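You operate a simulated robot arm through the tools that you are given. There is no shell and no other tool.

The job below is to be done with a simulated robot arm. You get a single attempt, and the scene is never put back.

Task
Set the controls near the top of the light table. At the end: the small purple dial is turned to 50; the small orange knob is turned to loose; the small yellow dial is turned to 50; the small white knob is turned to loose; whatever was shut is shut again. Leave all else as you found it, and nothing knocked over.

The check looks at the end state, three seconds after you hand in, the way a careful person would. Anything else that was tipped, shoved, dropped, spilled or broken makes it a failure.

Robot
A 6-joint arm with a two-finger parallel gripper, fixed in place. Base frame: the origin is at the foot of the arm, x ahead of it, y to its left, z up. Readings come in cm, degrees, newtons and seconds.
With the tool pointing down near the work surface it reaches from about 30 to 66 cm from the base axis. Its first joint turns from -115.0 to 115.0 degrees. Payload 3.43 kg.
The tool frame sits at the grasp point between the pads (the TCP): z along the fingers, y along the line on which they close. The tips reach 3.4 cm beyond it. The gripper opens to 12.8 cm. The fingers are 2.4 cm wide and 1.2 cm thick; the gripper's body (4.8 by 13 cm) begins 9.6 cm behind the TCP.
Orientation is that of the tool frame in the base frame, as [roll, pitch, yaw] about the fixed x, y, z axes, in that order (R = Rz(yaw) Ry(pitch) Rx(roll)). With the fingers straight down and closing along the base's y, the tool's x points along the base's -x, its y along +y and its z along -z.

Tools
- The arm moves only by the tool send_rows. Its argument "rows" is a list of rows, each an object (a shift or turn left out is 0, a gripper value left out holds the last) with "gripper": the gripper command, from -1 (fully open) to 1 (shut), values between in proportion; "linear": the shift along the tool's x, y, z in units of 400 mm (1.0 is 400 mm), a list of three; "delta_rot": the turn, a rotation vector about the tool's x, y, z in units of 60 degrees (1.0 is 60 degrees), a list of three. In form: [{"gripper": gripper, "linear": [x, y, z], "delta_rot": [ax, ay, az]}, ...]. A call has 1 to 20 rows; each row is the pose to reach, as a shift and turn from the pose commanded when the call began, along the tool's axes at that moment. A call with a number of a shift or a turn outside -1 to 1 is refused whole. Each row takes 0.2 s and may step no farther than 5 cm and 8.6 degrees from the row before; otherwise, or with a gripper value out of range, the whole call is refused. Where a pose cannot be reached the arm comes as near as it can. A force on the tool above 40 N (or 10 N above the force at the start of the call, whichever is more), or a blocked arm, ends the call early, and 0.2 s more pass. Each finger travels about 15.3 cm/s and halts on what it meets, pressing with about 31 N; the grip force reading is that of the motor and also rises with nothing between the fingers. The clock runs only during rows and for 0.2 s after the last one: add rows that repeat a pose to give the fingers time. It gives the time, the measured TCP pose, the force on the tool (base axes), the opening and the grip force at its end, in the units of the frame above (readings bear some noise), with the torque about the TCP (base axes, N m) and any sound that the robot's microphone picked up.
- Cameras (640 x 400 px; columns grow to the right, rows downward): "scene" is fixed at [4.98, 64.94, 156.22]; the picture's right is [-0.68, -0.74, 0.00], its down [-0.59, 0.55, -0.59] and it looks along [0.43, -0.40, -0.81] (base axes); focal length 356 px, centre (320, 200). "wrist" rides on the gripper at [7.6, -1.1, -16] in the tool frame; the picture's right is [0.15, 0.99, 0.00], its down [-0.88, 0.13, -0.46] and it looks along [-0.45, 0.07, 0.89] (tool axes); focal length 234 px, centre (320, 200). There is no depth. A picture from a camera that has moved, and an enlarged one, comes with that camera's place and axes in the base frame and with its lens.
- snapshot(camera): a new picture of that camera. The clock stands still meanwhile.
- move_column(by): slides the trunk up (or, below 0, down) by that many cm; the arm rides with it, the base frame stays. It gives what a move gives, with no picture.
- zoom(camera, box): a new picture of the part [left, top, right, bottom] of that camera's present view, enlarged. The clock stands still meanwhile.
- sign_off(): hands the job in; it is judged then, once.

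Places have to be worked out from the pictures, the camera data and where the tool is seen. Open the gripper and draw the arm clear of the work before you hand the job in, unless the task says otherwise.

The tools are called as name(argument=value, ...) on one line, values as JSON. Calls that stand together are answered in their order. send_rows: Moves the arm, as the interface text tells. Its arguments: {"type":"object","properties":{"rows":{"type":"array","items":{"type":"object","properties":{"gripper":{"type":"number"},"linear":{"type":"array","items":{"type":"number"}},"delta_rot":{"type":"array","items":{"type":"number"}}}}}},"required":["rows"]} The other tools are called the same way: move_column (by) slides the trunk up or down; snapshot (camera) takes a picture; zoom (camera, box) takes an enlarged picture of a part of a camera's view; sign_off () hands the job in.

At the start:

```text
time: 0.0
ee_pos: [30.51, 23.11, 113.88]
orientation: [-180.0, 0.1, 180.0]
force: [-0.2, -0.2, -0.3]
ft_torque: [0.01, 0.0, 0.02]
gripper_width: 12.78
gripper_force: 0.1
trunk travel left (down, up): [-87.5, 11.5]
```

scene: 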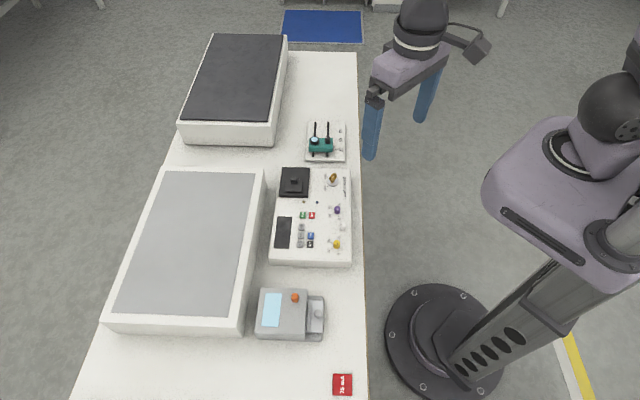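
wrist: 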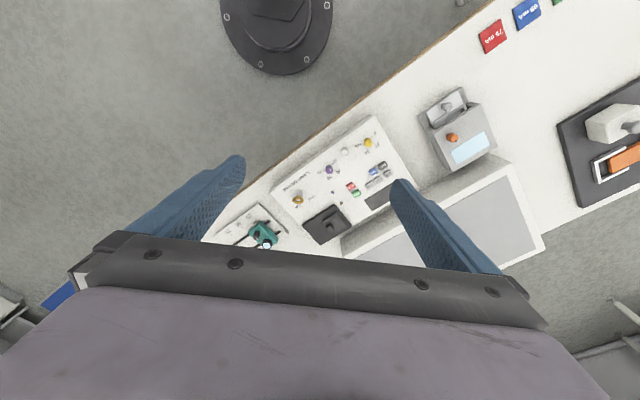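

I'll begin by looking closer at the panel with the small dials and knobs.

zoom(camera="scene", box=[260, 110, 380, 270])

zoom(camera="scene", box=[310, 160, 370, 260])

zoom(camera="wrist", box=[240, 100, 420, 250])

zoom(camera="scene", box=[240, 270, 380, 400])

```text
2.50 times, centred on (320, 190) of scene
camera zoom: at [4.98, 64.94, 156.22], right [-0.68, -0.74, 0.0], down [-0.59, 0.55, -0.59], along [0.43, -0.4, -0.81], focal length 891 px, centre (320, 225)
```

zoom: 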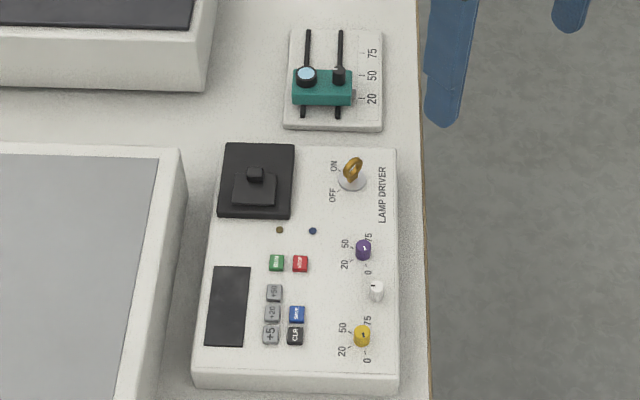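

```text
4.00 times, centred on (340, 210) of scene
camera zoom: at [4.98, 64.94, 156.22], right [-0.68, -0.74, 0.0], down [-0.59, 0.55, -0.59], along [0.43, -0.4, -0.81], focal length 1426 px, centre (240, 160)
```

zoom: 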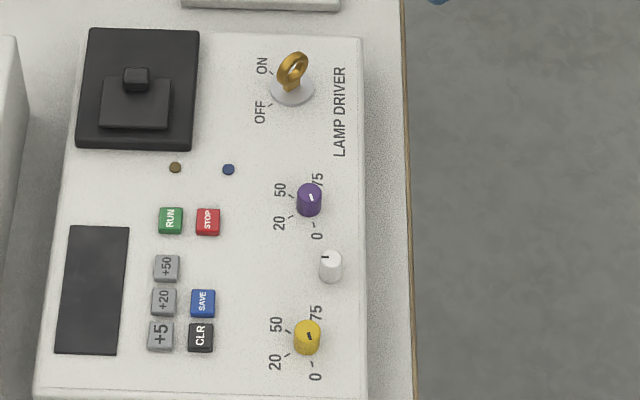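

```text
2.67 times, centred on (330, 175) of wrist
camera zoom: at [23.09, 22.22, 129.87], right [-0.15, 0.99, 0.0], down [0.88, 0.13, 0.46], along [0.45, 0.07, -0.89], focal length 624 px, centre (293, 267)
```

zoom: 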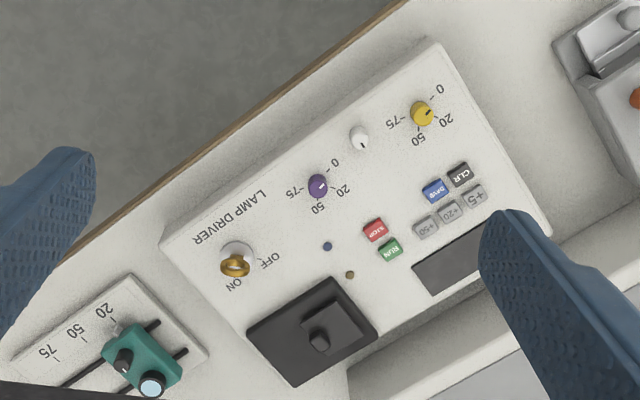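

```text
3.08 times, centred on (310, 335) of scene
camera zoom: at [4.98, 64.94, 156.22], right [-0.68, -0.74, 0.0], down [-0.59, 0.55, -0.59], along [0.43, -0.4, -0.81], focal length 1097 px, centre (351, -215)
```

zoom: 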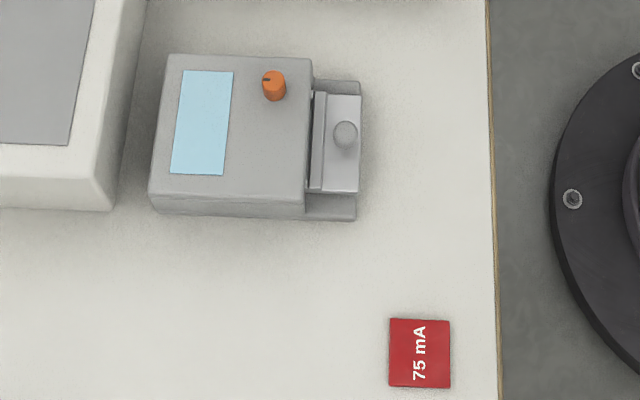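

The purple and yellow dials and the white knob sit on the "LAMP DRIVER" panel, and an orange knob sits on the grey instrument. I'll zoom tighter to read the pointers and labels.

zoom(camera="wrist", box=[315, 150, 355, 175])

zoom(camera="wrist", box=[335, 130, 391, 165])

zoom(camera="wrist", box=[410, 75, 506, 180])

zoom(camera="scene", box=[320, 195, 352, 220])

zoom(camera="scene", box=[270, 280, 330, 320])

zoom(camera="scene", box=[320, 220, 352, 260])

zoom(camera="wrist", box=[480, 0, 640, 210])

```text
16.00 times, centred on (335, 162) of wrist
camera zoom: at [23.09, 22.22, 129.87], right [-0.15, 0.99, 0.0], down [0.88, 0.13, 0.46], along [0.45, 0.07, -0.89], focal length 3747 px, centre (80, 800)
```

zoom: 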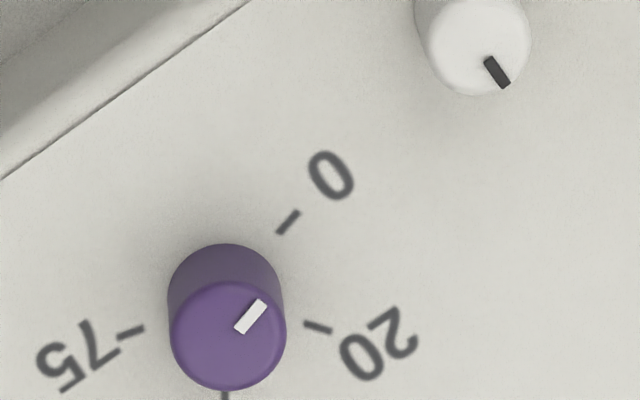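

```text
11.43 times, centred on (363, 148) of wrist
camera zoom: at [23.09, 22.22, 129.87], right [-0.15, 0.99, 0.0], down [0.88, 0.13, 0.46], along [0.45, 0.07, -0.89], focal length 2676 px, centre (-171, 800)
```

zoom: 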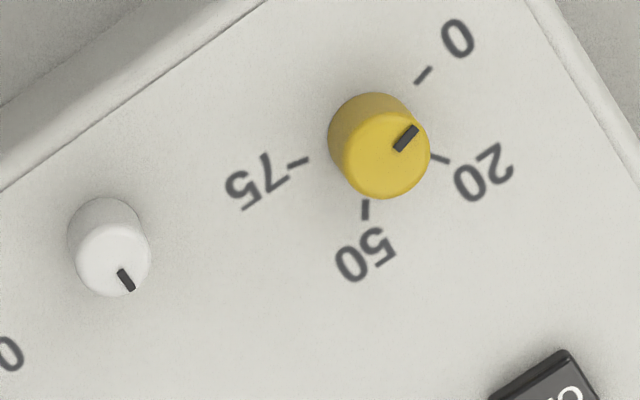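

```text
3.81 times, centred on (458, 128) of wrist
camera zoom: at [23.09, 22.22, 129.87], right [-0.15, 0.99, 0.0], down [0.88, 0.13, 0.46], along [0.45, 0.07, -0.89], focal length 892 px, centre (-206, 476)
```

zoom: 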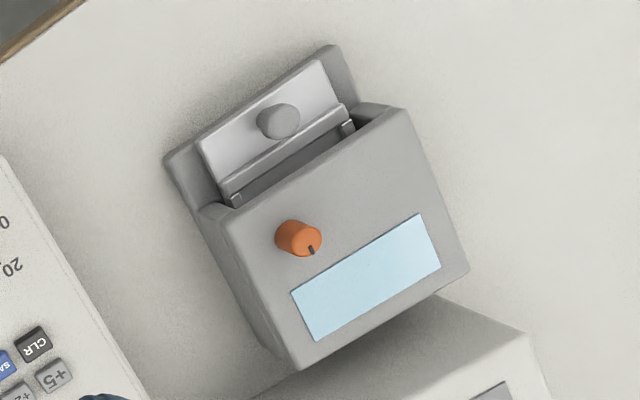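

```text
16.00 times, centred on (336, 208) of scene
camera zoom: at [4.98, 64.94, 156.22], right [-0.68, -0.74, 0.0], down [-0.59, 0.55, -0.59], along [0.43, -0.4, -0.81], focal length 5702 px, centre (64, 80)
```

zoom: 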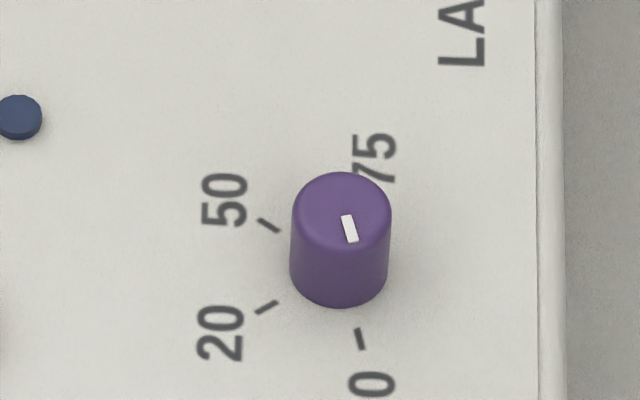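

```text
10.00 times, centred on (300, 300) of scene
camera zoom: at [4.98, 64.94, 156.22], right [-0.68, -0.74, 0.0], down [-0.59, 0.55, -0.59], along [0.43, -0.4, -0.81], focal length 3564 px, centre (520, -800)
```

zoom: 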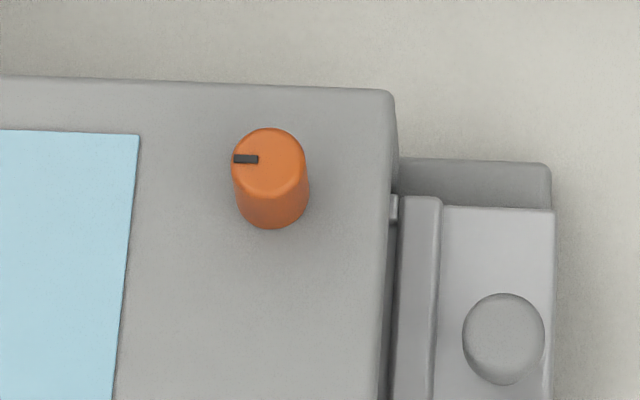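

```text
10.00 times, centred on (336, 240) of scene
camera zoom: at [4.98, 64.94, 156.22], right [-0.68, -0.74, 0.0], down [-0.59, 0.55, -0.59], along [0.43, -0.4, -0.81], focal length 3564 px, centre (160, -200)
```

zoom: 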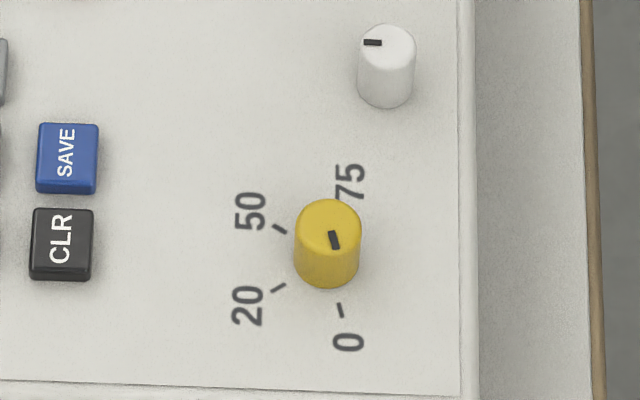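

```text
1.90 times, centred on (560, 105) of wrist
camera zoom: at [23.09, 22.22, 129.87], right [-0.15, 0.99, 0.0], down [0.88, 0.13, 0.46], along [0.45, 0.07, -0.89], focal length 446 px, centre (-137, 381)
```

zoom: 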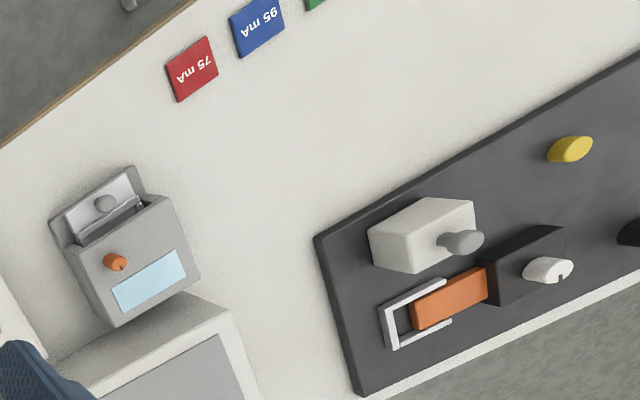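

Both dials now point to 0, and I see no text by the white or orange knobs from here. I'll look at the surroundings: black cover, teal slider, instrument sides and light tables.

zoom(camera="scene", box=[270, 160, 360, 215])

zoom(camera="scene", box=[295, 110, 360, 170])

zoom(camera="scene", box=[250, 280, 340, 345])

zoom(camera="scene", box=[90, 20, 300, 350])

zoom(camera="wrist", box=[190, 190, 420, 260])

zoom(camera="wrist", box=[440, 120, 470, 150])

zoom(camera="wrist", box=[330, 138, 366, 160])

```text
7.11 times, centred on (315, 188) of scene
camera zoom: at [4.98, 64.94, 156.22], right [-0.68, -0.74, 0.0], down [-0.59, 0.55, -0.59], along [0.43, -0.4, -0.81], focal length 2534 px, centre (356, 289)
```

zoom: 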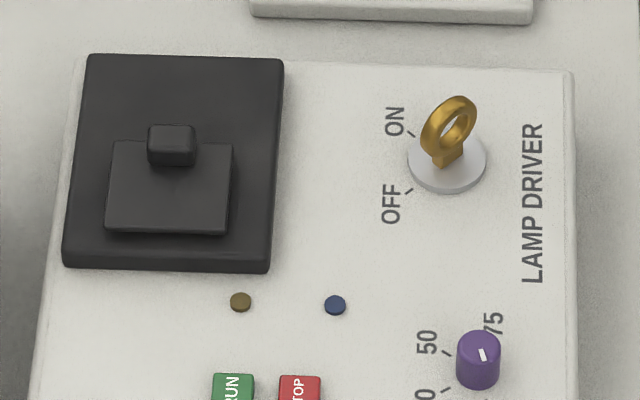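

```text
6.67 times, centred on (328, 140) of scene
camera zoom: at [4.98, 64.94, 156.22], right [-0.68, -0.74, 0.0], down [-0.59, 0.55, -0.59], along [0.43, -0.4, -0.81], focal length 2376 px, centre (270, 600)
```

zoom: 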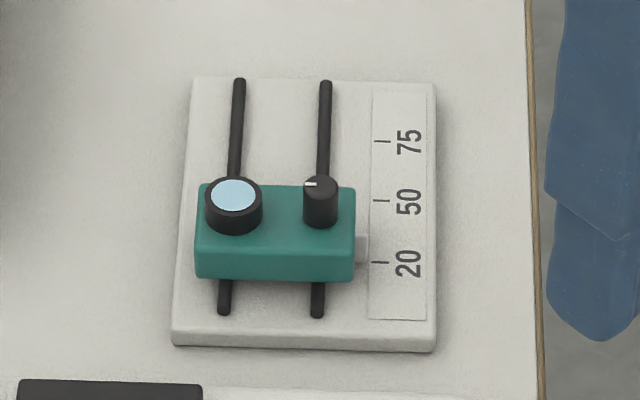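

```text
6.15 times, centred on (295, 312) of scene
camera zoom: at [4.98, 64.94, 156.22], right [-0.68, -0.74, 0.0], down [-0.59, 0.55, -0.59], along [0.43, -0.4, -0.81], focal length 2193 px, centre (474, -492)
```

zoom: 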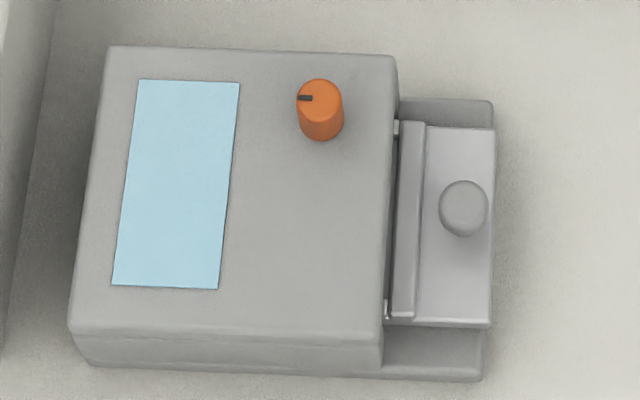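

```text
1.21 times, centred on (195, 185) of scene
camera zoom: at [4.98, 64.94, 156.22], right [-0.68, -0.74, 0.0], down [-0.59, 0.55, -0.59], along [0.43, -0.4, -0.81], focal length 432 px, centre (472, 218)
```

zoom: 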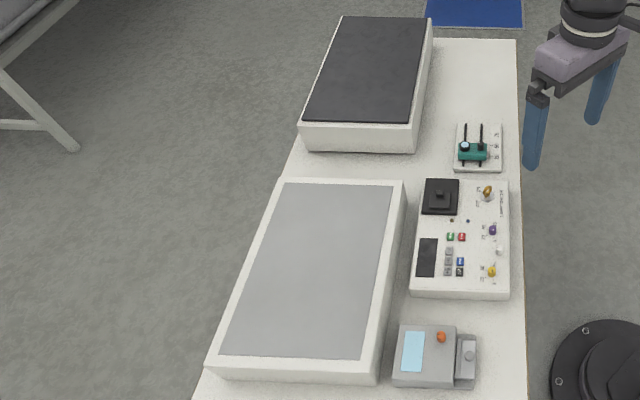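

```text
2.78 times, centred on (305, 225) of wrist
camera zoom: at [23.09, 22.22, 129.87], right [-0.15, 0.99, 0.0], down [0.88, 0.13, 0.46], along [0.45, 0.07, -0.89], focal length 652 px, centre (362, 130)
```

zoom: 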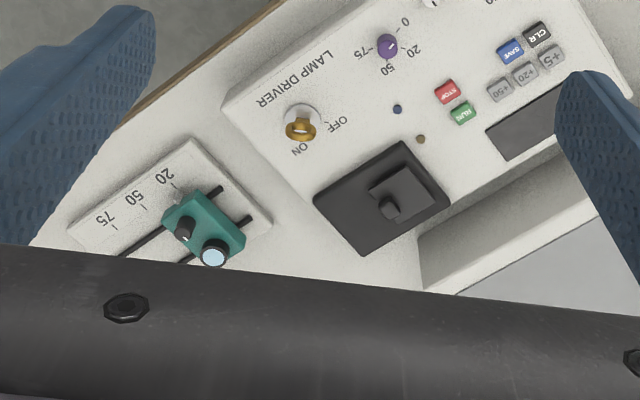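

```text
13.33 times, centred on (455, 135) of wrist
camera zoom: at [23.09, 22.22, 129.87], right [-0.15, 0.99, 0.0], down [0.88, 0.13, 0.46], along [0.45, 0.07, -0.89], focal length 3122 px, centre (-1480, 1067)
```

zoom: 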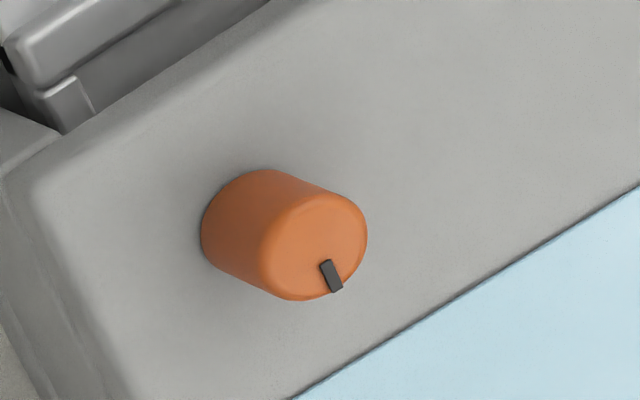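

```text
16.00 times, centred on (348, 149) of wrist
camera zoom: at [23.09, 22.22, 129.87], right [-0.15, 0.99, 0.0], down [0.88, 0.13, 0.46], along [0.45, 0.07, -0.89], focal length 3747 px, centre (-128, 1016)
```

zoom: 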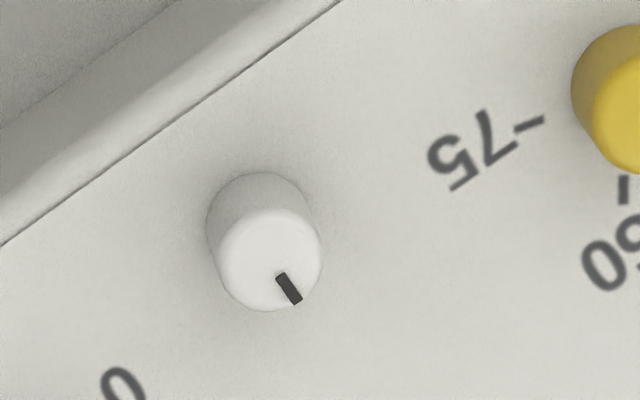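

The two dials are at 0, with scale positions spaced about 70° running clockwise. White and orange point to 12 o'clock with no text. From triangulation, purple is near (40.0, 26.8), white near (35.6, 29.3), yellow near (33.0, 33.8), with tops around z 82 on a panel at z 80.3. Orange is near (29.2, 49.9), top at 83.3. I'll lower the trunk 18 cm, which leaves the tips around z 92.

move_column(by=-18)

snapshot(camera="scene")

snapshot(camera="wrist")

```text
time: 2.0
ee_pos: [30.58, 23.27, 95.98]
orientation: [180.0, 0.0, 180.0]
force: [0.1, 0.5, 0.3]
ft_torque: [0.01, -0.02, -0.04]
gripper_width: 12.81
gripper_force: 0.1
trunk travel left (down, up): [-69.5, 29.5]
```

```text
taken
```

scene: 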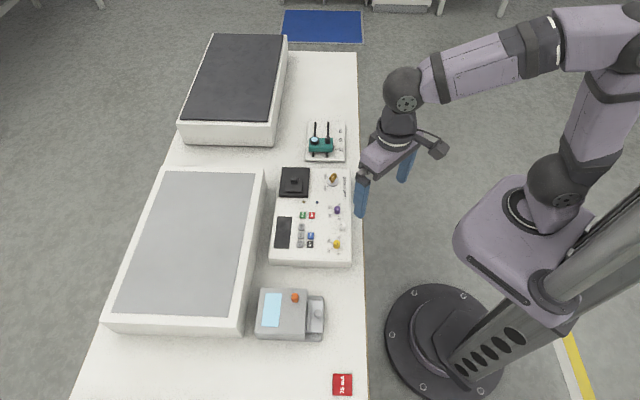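

```text
taken
camera wrist: at [23.09, 22.22, 111.87], right [-0.15, 0.99, 0.0], down [0.88, 0.13, 0.46], along [0.45, 0.07, -0.89], focal length 234 px, centre (320, 200)
```

wrist: 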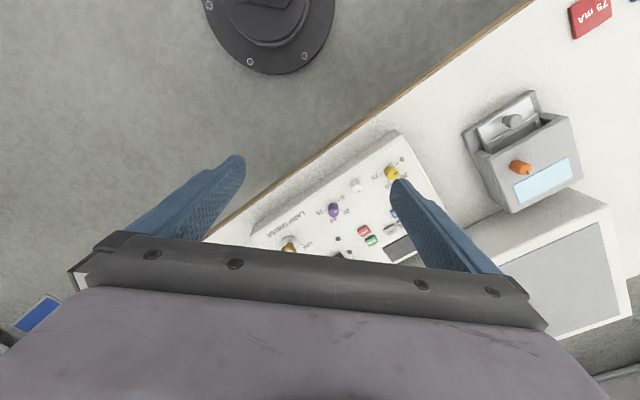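

The tool is at about (30.7, 23.3, 95.9), and the panel and knobs are clear below. I'll move above the white knob at this height, close to about a 4 cm opening, and check the view.

send_rows(rows=[{"gripper": 0.3, "linear": [-0.04, 0.05, 0]}, {"gripper": 0.36, "linear": [-0.08, 0.1, 0]}, {"gripper": 0.36, "linear": [-0.1218, 0.149, 0]}, {"gripper": 0.36, "linear": [-0.1218, 0.149, 0]}, {"gripper": 0.36, "linear": [-0.1218, 0.149, 0]}])

snapshot(camera="wrist")

zoom(camera="scene", box=[280, 130, 440, 260])

```text
time: 3.2
ee_pos: [35.55, 29.27, 95.85]
orientation: [180.0, 0.0, 180.0]
force: [0.6, -0.2, 0.5]
ft_torque: [0.02, 0.01, 0.02]
gripper_width: 4.11
gripper_force: 0.0
trunk travel left (down, up): [-69.5, 29.5]
```

```text
taken
camera wrist: at [28.05, 28.25, 111.86], right [-0.15, 0.99, 0.0], down [0.88, 0.13, 0.46], along [0.45, 0.07, -0.89], focal length 234 px, centre (320, 200)
```

wrist: 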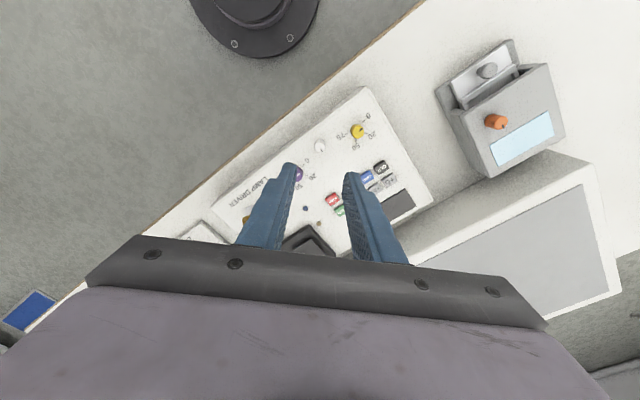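

```text
3.08 times, centred on (360, 195) of scene
camera zoom: at [4.98, 64.94, 156.22], right [-0.68, -0.74, 0.0], down [-0.59, 0.55, -0.59], along [0.43, -0.4, -0.81], focal length 1097 px, centre (197, 215)
```

zoom: 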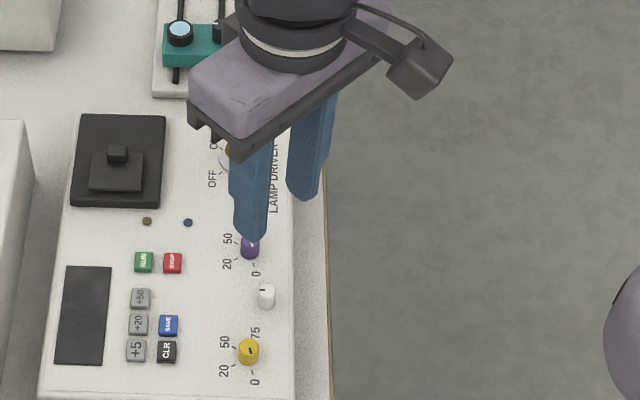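

The tool is positioned over the white knob. I'll zoom the wrist view to refine the knob centres and look again for "loose" markings.

zoom(camera="wrist", box=[296, 130, 344, 160])

zoom(camera="wrist", box=[334, 110, 382, 152])

zoom(camera="wrist", box=[430, 40, 580, 180])

zoom(camera="wrist", box=[476, 105, 516, 135])

```text
13.33 times, centred on (320, 145) of wrist
camera zoom: at [28.05, 28.25, 111.86], right [-0.15, 0.99, 0.0], down [0.88, 0.13, 0.46], along [0.45, 0.07, -0.89], focal length 3122 px, centre (320, 933)
```

zoom: 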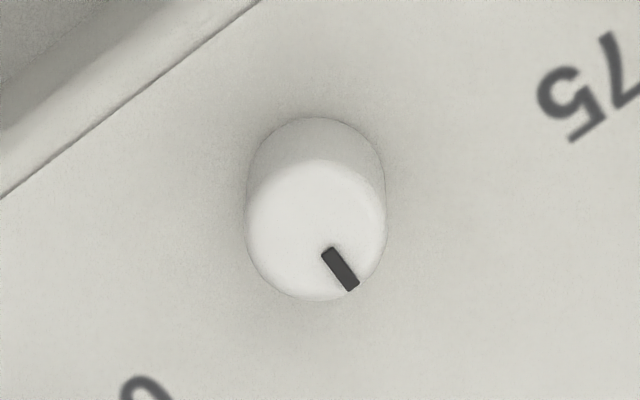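

```text
9.52 times, centred on (358, 131) of wrist
camera zoom: at [28.05, 28.25, 111.86], right [-0.15, 0.99, 0.0], down [0.88, 0.13, 0.46], along [0.45, 0.07, -0.89], focal length 2230 px, centre (-42, 857)
```

zoom: 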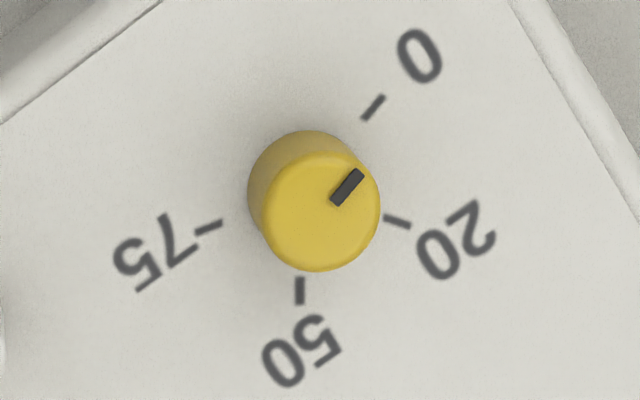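

```text
2.86 times, centred on (505, 110) of wrist
camera zoom: at [28.05, 28.25, 111.86], right [-0.15, 0.99, 0.0], down [0.88, 0.13, 0.46], along [0.45, 0.07, -0.89], focal length 669 px, centre (-209, 457)
```

zoom: 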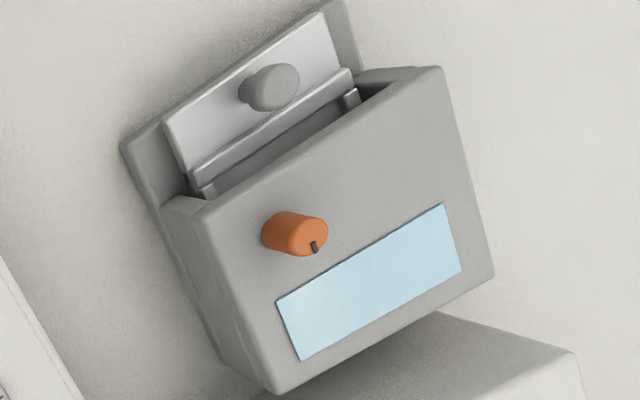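

```text
13.33 times, centred on (496, 120) of wrist
camera zoom: at [28.05, 28.25, 111.86], right [-0.15, 0.99, 0.0], down [0.88, 0.13, 0.46], along [0.45, 0.07, -0.89], focal length 3122 px, centre (-2027, 1267)
```

zoom: 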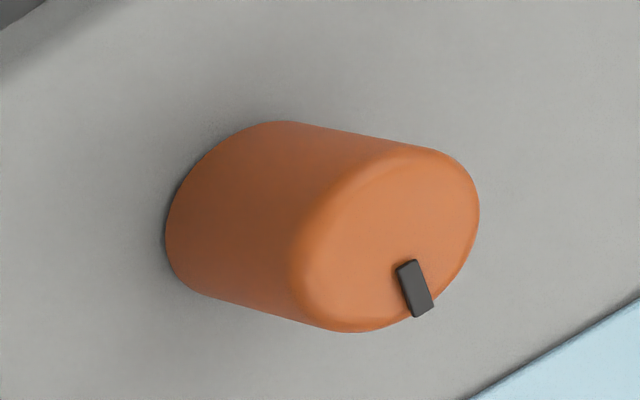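

White knob refined at about (35.58, 29.32), 1.35 cm across, and the tool is within 1 mm of that. Before descending I'll test wrist turning room up here: 60° clockwise first, so a long counter-clockwise turn is available afterwards.

send_rows(rows=[{"gripper": 0.36, "delta_rot": [0, 0, 0.125]}, {"delta_rot": [0, 0, 0.25]}, {"delta_rot": [0, 0, 0.375]}, {"delta_rot": [0, 0, 0.5]}, {"delta_rot": [0, 0, 0.625]}, {"delta_rot": [0, 0, 0.75]}, {"delta_rot": [0, 0, 0.875]}, {"delta_rot": [0, 0, 1.0]}, {"delta_rot": [0, 0, 1.0]}])

snapshot(camera="wrist")

snapshot(camera="scene")

```text
time: 5.2
ee_pos: [35.37, 29.22, 95.84]
orientation: [179.9, 0.0, 119.9]
force: [-0.4, 0.2, -0.3]
ft_torque: [0.01, -0.01, 0.0]
gripper_width: 4.12
gripper_force: 0.1
trunk travel left (down, up): [-69.5, 29.5]
```

```text
taken
camera wrist: at [30.8, 35.36, 111.86], right [0.78, 0.62, 0.0], down [0.55, -0.7, 0.46], along [0.28, -0.36, -0.89], focal length 234 px, centre (320, 200)
```

wrist: 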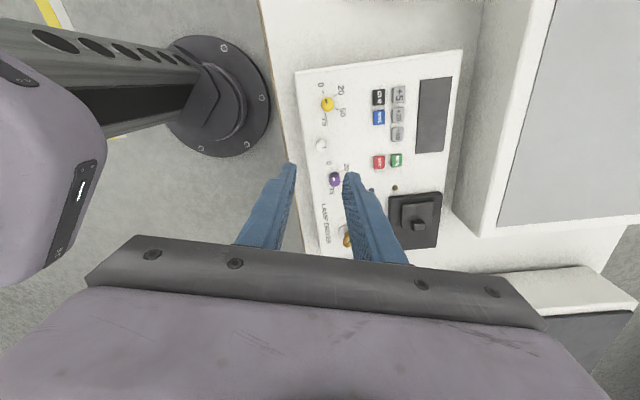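

```text
taken
```

scene: 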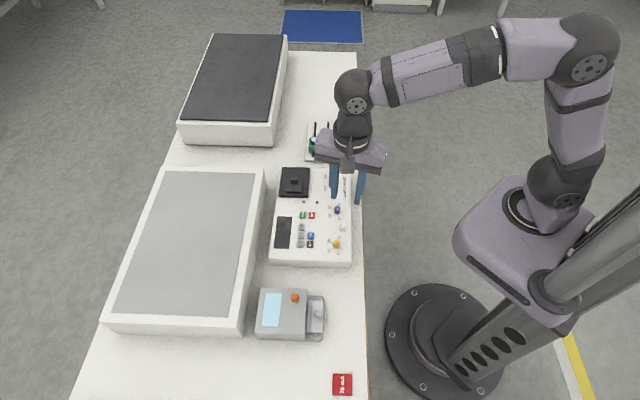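

Wrist turning works, and the camera data puts the TCP at about (35.57, 29.34), right over the knob. I'll descend so the tips stop about 0.5 cm above the panel, straddling the knob with roughly a 4 cm opening.

send_rows(rows=[{"gripper": 0.36, "linear": [0, 0, 0.05]}, {"linear": [0, 0, 0.1]}, {"linear": [0, 0, 0.15]}, {"linear": [0, 0, 0.19]}, {"linear": [0, 0, 0.22]}, {"linear": [0, 0, 0.235]}, {"linear": [0, 0, 0.235]}])

snapshot(camera="wrist")

zoom(camera="scene", box=[300, 160, 380, 240])

```text
time: 6.8
ee_pos: [35.42, 29.28, 86.48]
orientation: [-179.9, 0.1, 119.9]
force: [0.4, -0.4, 0.5]
ft_torque: [0.03, 0.01, -0.03]
gripper_width: 4.13
gripper_force: 0.1
trunk travel left (down, up): [-69.5, 29.5]
```

```text
taken
camera wrist: at [30.83, 35.35, 102.43], right [0.78, 0.62, 0.0], down [0.55, -0.7, 0.46], along [0.28, -0.36, -0.89], focal length 234 px, centre (320, 200)
```

wrist: 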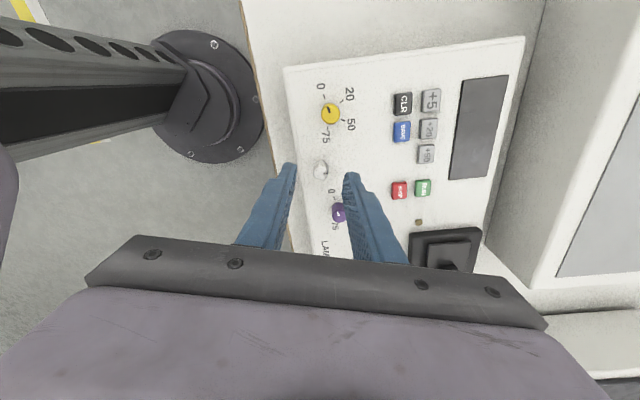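

```text
5.00 times, centred on (340, 200) of scene
camera zoom: at [4.98, 64.94, 156.22], right [-0.68, -0.74, 0.0], down [-0.59, 0.55, -0.59], along [0.43, -0.4, -0.81], focal length 1782 px, centre (220, 200)
```

zoom: 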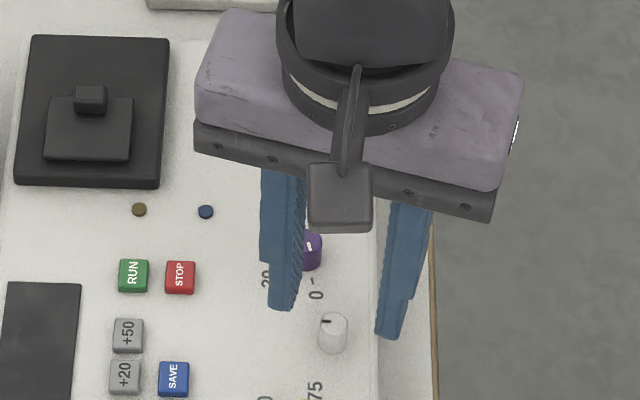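

Tips are at about z 83.0 and the knob sits midway between the fingers. I'll go down the last 2.3 cm slowly.

send_rows(rows=[{"gripper": 0.36, "linear": [0, 0, 0.015]}, {"linear": [0, 0, 0.03]}, {"linear": [0, 0, 0.045]}, {"linear": [0, 0, 0.057]}, {"linear": [0, 0, 0.057]}])

zoom(camera="wrist", box=[240, 80, 400, 240])

zoom(camera="scene", box=[320, 190, 380, 250])

```text
time: 8.0
ee_pos: [35.45, 29.17, 84.18]
orientation: [180.0, -0.1, 120.1]
force: [0.1, -0.2, -0.3]
ft_torque: [0.01, 0.0, -0.01]
gripper_width: 4.11
gripper_force: 0.1
trunk travel left (down, up): [-69.5, 29.5]
```

```text
2.50 times, centred on (320, 160) of wrist
camera zoom: at [30.8, 35.28, 100.15], right [0.78, 0.62, 0.0], down [0.55, -0.7, 0.46], along [0.28, -0.36, -0.89], focal length 585 px, centre (320, 300)
```

zoom: 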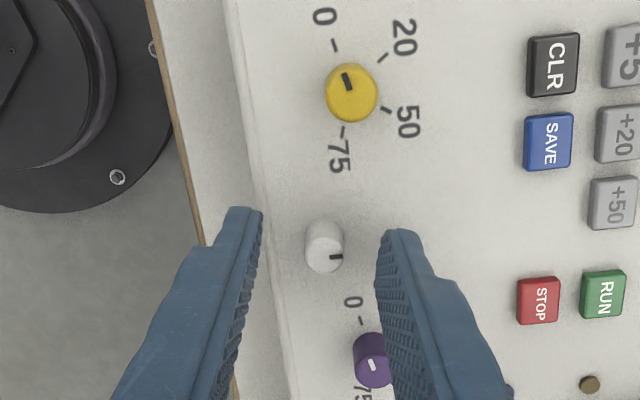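

```text
6.67 times, centred on (350, 220) of scene
camera zoom: at [4.98, 64.94, 156.22], right [-0.68, -0.74, 0.0], down [-0.59, 0.55, -0.59], along [0.43, -0.4, -0.81], focal length 2376 px, centre (120, 67)
```

zoom: 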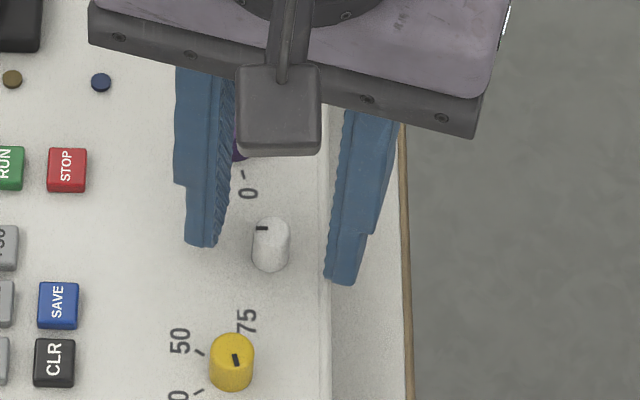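

The knob is centred between the pads with tips about 0.5 cm off the panel and no contact force. I'll close on it.

send_rows(rows=[{"gripper": 0.7}, {"gripper": 0.8}, {"gripper": 0.9}, {"gripper": 1.0}, {"gripper": 1.0}])

zoom(camera="wrist", box=[260, 100, 380, 220])

```text
time: 9.2
ee_pos: [35.57, 29.2, 84.2]
orientation: [180.0, 0.0, 119.9]
force: [8.3, 4.0, 1.7]
ft_torque: [-0.09, -0.02, 0.03]
gripper_width: 1.37
gripper_force: 45.1
trunk travel left (down, up): [-69.5, 29.5]
```

```text
3.33 times, centred on (320, 160) of wrist
camera zoom: at [30.9, 35.34, 100.17], right [0.78, 0.62, 0.0], down [0.55, -0.7, 0.46], along [0.28, -0.36, -0.89], focal length 781 px, centre (320, 333)
```

zoom: 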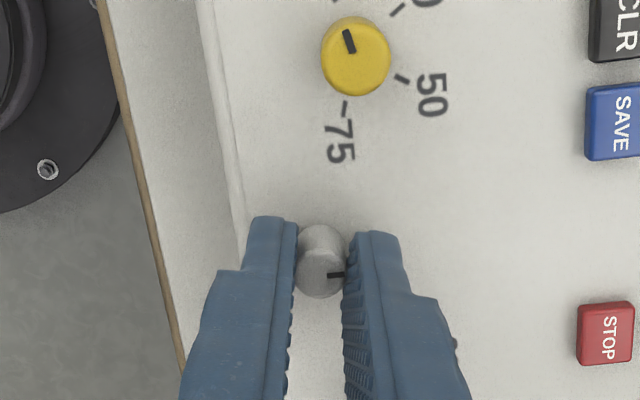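

The knob is gripped (1.37 cm) with about 9 N of side load, so the tool sits roughly 1 mm off. I'll ease +0.1 cm along tool y and turn counter-clockwise 15° as a first test, watching the torque.

send_rows(rows=[{"gripper": 1.0, "linear": [0, 0.0025, 0]}, {"linear": [0, 0.0025, 0], "delta_rot": [0, 0, -0.06]}, {"linear": [0, 0.0025, 0], "delta_rot": [0, 0, -0.12]}, {"linear": [0, 0.0025, 0], "delta_rot": [0, 0, -0.18]}, {"linear": [0, 0.0025, 0], "delta_rot": [0, 0, -0.25]}, {"linear": [0, 0.0025, 0], "delta_rot": [0, 0, -0.25]}])

zoom(camera="wrist", box=[260, 100, 380, 220])

zoom(camera="scene", box=[320, 200, 360, 240])

```text
time: 10.6
ee_pos: [35.53, 29.05, 84.1]
orientation: [180.0, 0.0, 135.1]
force: [4.3, 3.6, -0.6]
ft_torque: [0.64, -0.06, -0.01]
gripper_width: 1.33
gripper_force: 45.1
trunk travel left (down, up): [-69.5, 29.5]
```

```text
3.33 times, centred on (320, 160) of wrist
camera zoom: at [29.52, 33.91, 100.17], right [0.59, 0.8, 0.0], down [0.72, -0.53, 0.46], along [0.37, -0.27, -0.89], focal length 781 px, centre (320, 333)
```

zoom: 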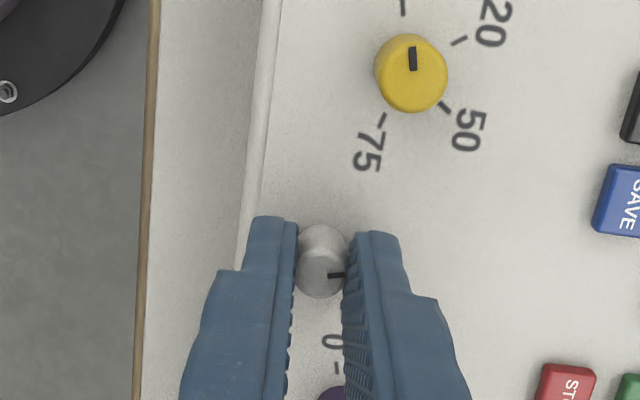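

```text
10.00 times, centred on (340, 220) of scene
camera zoom: at [4.98, 64.94, 156.22], right [-0.68, -0.74, 0.0], down [-0.59, 0.55, -0.59], along [0.43, -0.4, -0.81], focal length 3564 px, centre (120, 0)
```

zoom: 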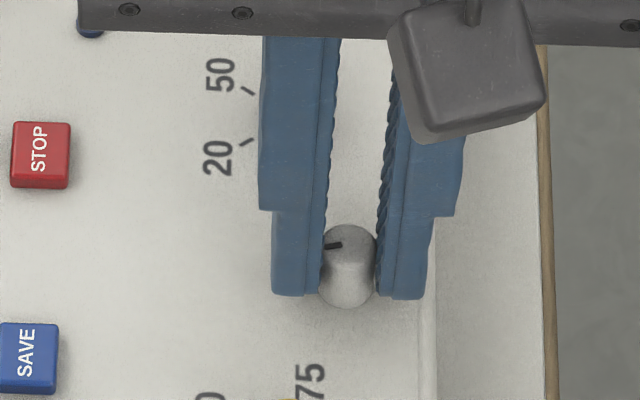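

The knob turned with the gripper, with its pointer still aligned to the fingers and low z-torque. I'll continue counter-clockwise another 45° and check.

send_rows(rows=[{"gripper": 1.0, "delta_rot": [0, 0, -0.09]}, {"delta_rot": [0, 0, -0.18]}, {"delta_rot": [0, 0, -0.27]}, {"delta_rot": [0, 0, -0.36]}, {"delta_rot": [0, 0, -0.45]}, {"delta_rot": [0, 0, -0.54]}, {"delta_rot": [0, 0, -0.63]}, {"delta_rot": [0, 0, -0.72]}, {"delta_rot": [0, 0, -0.75]}, {"delta_rot": [0, 0, -0.75]}])

zoom(camera="wrist", box=[260, 100, 380, 220])

zoom(camera="scene", box=[320, 200, 360, 240])

```text
time: 12.8
ee_pos: [35.61, 29.24, 84.14]
orientation: [-179.9, 0.1, -179.8]
force: [7.2, -1.2, 3.0]
ft_torque: [-0.26, -0.15, 0.01]
gripper_width: 1.34
gripper_force: 44.8
trunk travel left (down, up): [-69.5, 29.5]
```

```text
3.33 times, centred on (320, 160) of wrist
camera zoom: at [28.09, 28.21, 100.17], right [-0.15, 0.99, 0.0], down [0.88, 0.13, 0.46], along [0.45, 0.07, -0.89], focal length 781 px, centre (320, 333)
```

zoom: 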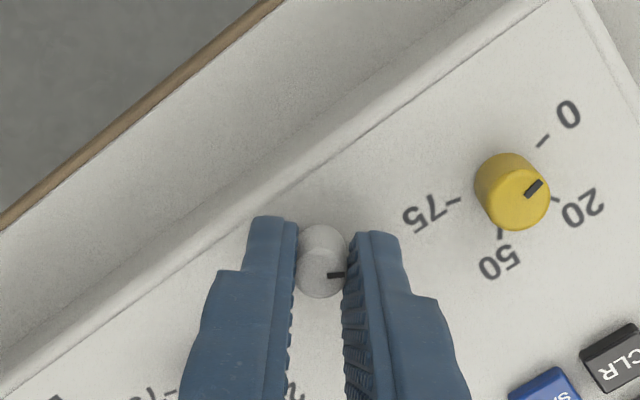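

```text
10.00 times, centred on (340, 220) of scene
camera zoom: at [4.98, 64.94, 156.22], right [-0.68, -0.74, 0.0], down [-0.59, 0.55, -0.59], along [0.43, -0.4, -0.81], focal length 3564 px, centre (120, 0)
```

zoom: 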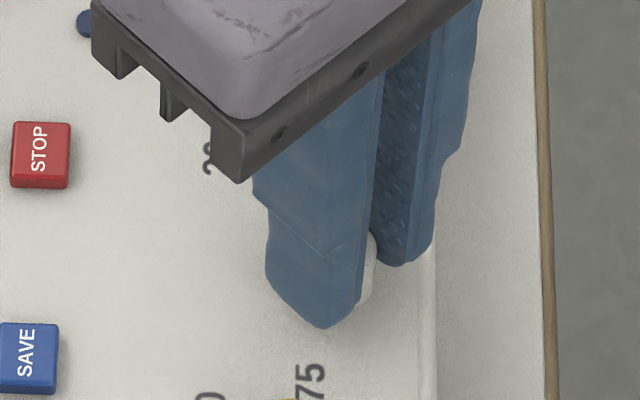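

60° turned and still no stop, with the pointer following the fingers. I'll go on another 30° counter-clockwise.

send_rows(rows=[{"gripper": 1.0, "delta_rot": [0, 0, -0.07]}, {"delta_rot": [0, 0, -0.14]}, {"delta_rot": [0, 0, -0.21]}, {"delta_rot": [0, 0, -0.28]}, {"delta_rot": [0, 0, -0.35]}, {"delta_rot": [0, 0, -0.42]}, {"delta_rot": [0, 0, -0.5]}, {"delta_rot": [0, 0, -0.5]}])

zoom(camera="wrist", box=[260, 100, 380, 220])

```text
time: 14.6
ee_pos: [35.51, 29.14, 84.12]
orientation: [-180.0, -0.1, -150.0]
force: [1.2, 2.9, -4.4]
ft_torque: [-0.5, 0.55, -0.01]
gripper_width: 1.33
gripper_force: 45.1
trunk travel left (down, up): [-69.5, 29.5]
```

```text
3.33 times, centred on (320, 160) of wrist
camera zoom: at [29.7, 24.58, 100.19], right [-0.62, 0.78, 0.0], down [0.7, 0.55, 0.45], along [0.36, 0.28, -0.89], focal length 781 px, centre (320, 333)
```

zoom: 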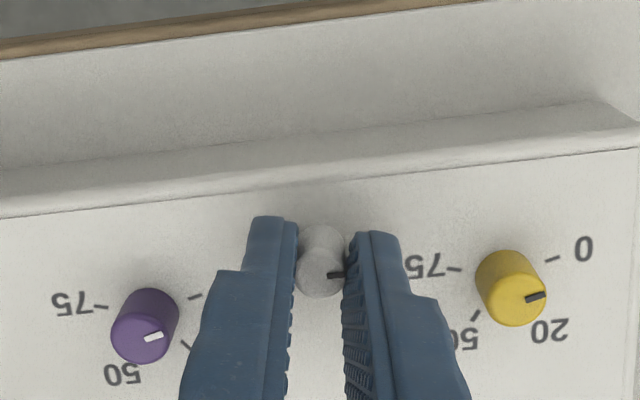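

90° turned and it's still following. I'll keep going in smaller steps to look for an end stop.

send_rows(rows=[{"gripper": 1.0, "delta_rot": [0, 0, -0.05]}, {"delta_rot": [0, 0, -0.1]}, {"delta_rot": [0, 0, -0.15]}, {"delta_rot": [0, 0, -0.2]}, {"delta_rot": [0, 0, -0.25]}, {"delta_rot": [0, 0, -0.25]}])

zoom(camera="wrist", box=[260, 100, 380, 220])

```text
time: 16.0
ee_pos: [35.41, 29.12, 84.1]
orientation: [-179.9, 0.0, -135.0]
force: [0.3, 3.8, -4.2]
ft_torque: [0.06, 0.46, 0.0]
gripper_width: 1.35
gripper_force: 44.8
trunk travel left (down, up): [-69.5, 29.5]
```

```text
3.33 times, centred on (320, 160) of wrist
camera zoom: at [31.11, 23.18, 100.17], right [-0.8, 0.59, 0.0], down [0.53, 0.72, 0.46], along [0.27, 0.37, -0.89], focal length 781 px, centre (320, 333)
```

zoom: 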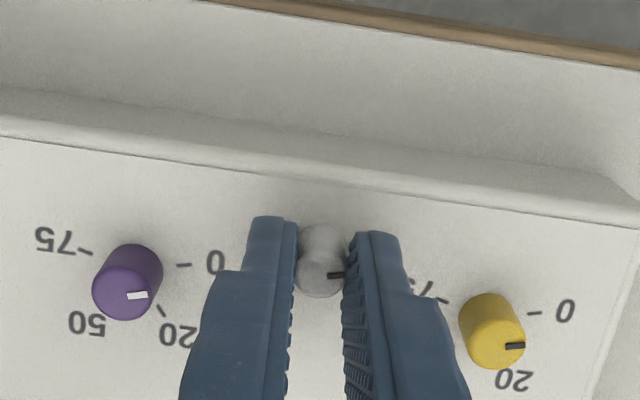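

105° and still turning freely. I'll continue 30° more.

send_rows(rows=[{"gripper": 1.0, "delta_rot": [0, 0, -0.07]}, {"delta_rot": [0, 0, -0.14]}, {"delta_rot": [0, 0, -0.21]}, {"delta_rot": [0, 0, -0.28]}, {"delta_rot": [0, 0, -0.35]}, {"delta_rot": [0, 0, -0.42]}, {"delta_rot": [0, 0, -0.5]}, {"delta_rot": [0, 0, -0.5]}])

zoom(camera="wrist", box=[260, 100, 380, 220])

```text
time: 17.8
ee_pos: [35.59, 29.23, 84.11]
orientation: [179.9, -0.1, -104.9]
force: [1.9, -3.0, -4.7]
ft_torque: [0.11, -0.38, 0.04]
gripper_width: 1.34
gripper_force: 45.3
trunk travel left (down, up): [-69.5, 29.5]
```

```text
3.33 times, centred on (320, 160) of wrist
camera zoom: at [34.83, 21.73, 100.18], right [-0.99, 0.11, 0.0], down [0.1, 0.88, 0.45], along [0.05, 0.45, -0.89], focal length 781 px, centre (320, 333)
```

zoom: 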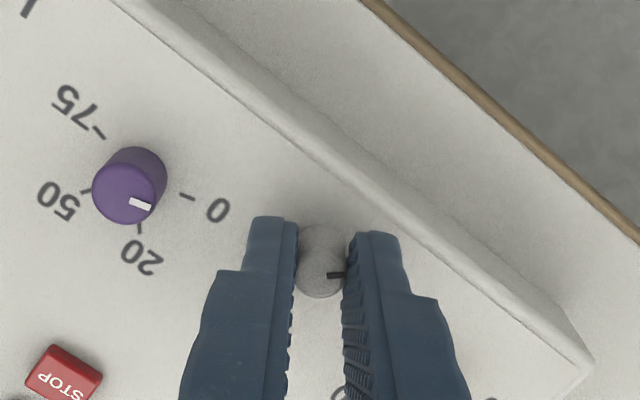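

135° and still free, with the pointer staying with the fingers. I'll continue another 30°, looking for the stop.

send_rows(rows=[{"gripper": 1.0, "delta_rot": [0, 0, -0.07]}, {"delta_rot": [0, 0, -0.14]}, {"delta_rot": [0, 0, -0.21]}, {"delta_rot": [0, 0, -0.28]}, {"delta_rot": [0, 0, -0.35]}, {"delta_rot": [0, 0, -0.42]}, {"delta_rot": [0, 0, -0.5]}, {"delta_rot": [0, 0, -0.5]}])

zoom(camera="wrist", box=[260, 100, 380, 220])

snapshot(camera="scene")

```text
time: 19.6
ee_pos: [35.61, 29.17, 84.29]
orientation: [179.8, 0.1, -74.9]
force: [2.8, -2.8, -10.5]
ft_torque: [-0.83, -0.39, -0.01]
gripper_width: 1.36
gripper_force: 44.9
trunk travel left (down, up): [-69.5, 29.5]
```

```text
3.33 times, centred on (320, 160) of wrist
camera zoom: at [38.78, 22.32, 100.18], right [-0.92, -0.4, 0.0], down [-0.35, 0.82, 0.46], along [-0.18, 0.42, -0.89], focal length 781 px, centre (320, 333)
```

zoom: 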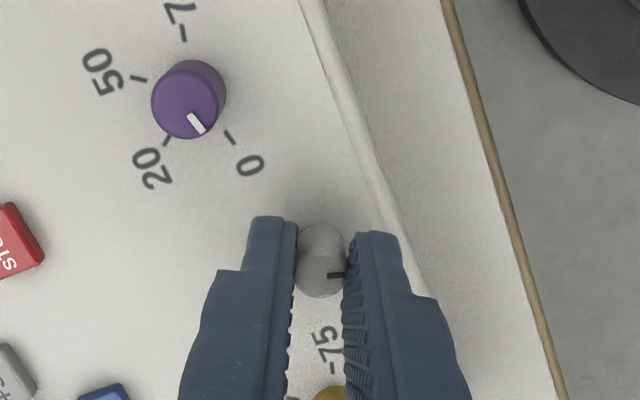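

```text
taken
```

scene: 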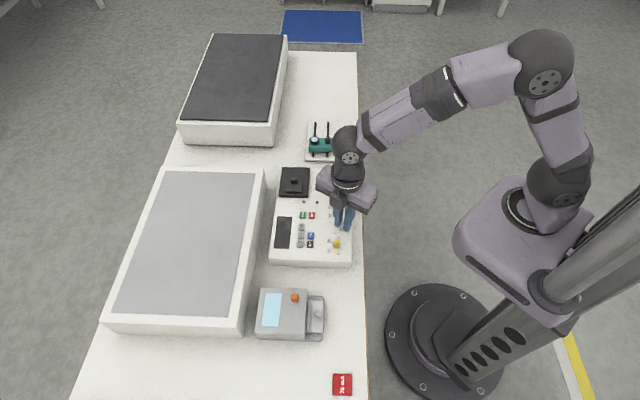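

165° turned and no stop yet. I'll continue another 30°, checking each time.

send_rows(rows=[{"gripper": 1.0, "delta_rot": [0, 0, -0.07]}, {"delta_rot": [0, 0, -0.14]}, {"delta_rot": [0, 0, -0.21]}, {"delta_rot": [0, 0, -0.28]}, {"delta_rot": [0, 0, -0.35]}, {"delta_rot": [0, 0, -0.42]}, {"delta_rot": [0, 0, -0.5]}, {"delta_rot": [0, 0, -0.5]}])

zoom(camera="wrist", box=[260, 100, 380, 220])

zoom(camera="wrist", box=[305, 140, 335, 165])

```text
time: 21.4
ee_pos: [35.45, 29.26, 84.2]
orientation: [-179.9, 0.0, -44.8]
force: [0.3, 2.8, -4.7]
ft_torque: [0.47, 0.79, -0.1]
gripper_width: 1.34
gripper_force: 45.5
trunk travel left (down, up): [-69.5, 29.5]
```

```text
3.33 times, centred on (320, 160) of wrist
camera zoom: at [41.77, 24.83, 100.18], right [-0.6, -0.8, 0.0], down [-0.72, 0.53, 0.46], along [-0.37, 0.27, -0.89], focal length 781 px, centre (320, 333)
```

zoom: 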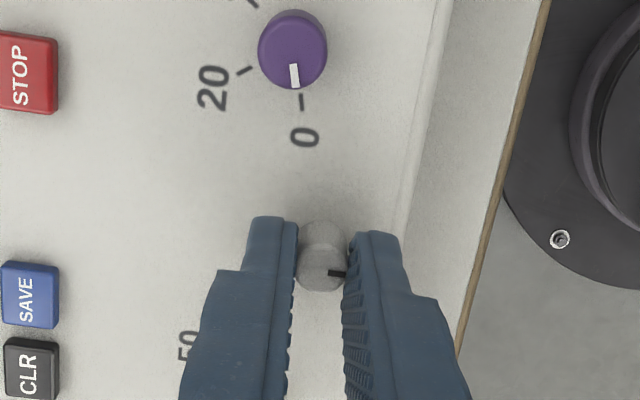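

```text
16.00 times, centred on (320, 152) of wrist
camera zoom: at [41.77, 24.83, 100.18], right [-0.6, -0.8, 0.0], down [-0.72, 0.53, 0.46], along [-0.37, 0.27, -0.89], focal length 3747 px, centre (320, 960)
```

zoom: 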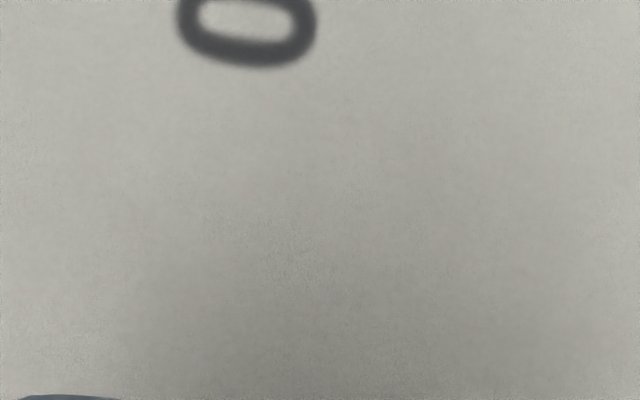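

The torque about z rose to -0.1 and the knob's mark seems to have shifted slightly against the fingers, so a stop may be reached. Closer look at the mark.

zoom(camera="wrist", box=[300, 160, 340, 195])

zoom(camera="scene", box=[320, 200, 360, 240])

```text
11.43 times, centred on (320, 178) of wrist
camera zoom: at [41.77, 24.83, 100.18], right [-0.6, -0.8, 0.0], down [-0.72, 0.53, 0.46], along [-0.37, 0.27, -0.89], focal length 2676 px, centre (320, 457)
```

zoom: 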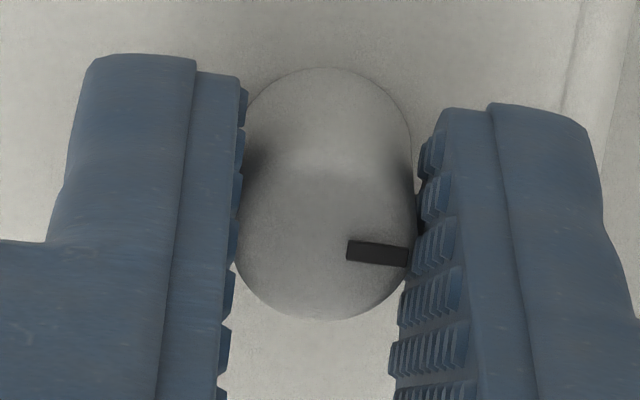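

```text
10.00 times, centred on (340, 220) of scene
camera zoom: at [4.98, 64.94, 156.22], right [-0.68, -0.74, 0.0], down [-0.59, 0.55, -0.59], along [0.43, -0.4, -0.81], focal length 3564 px, centre (120, 0)
```

zoom: 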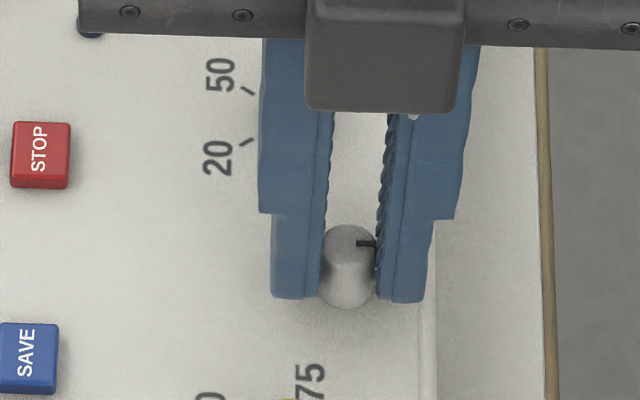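

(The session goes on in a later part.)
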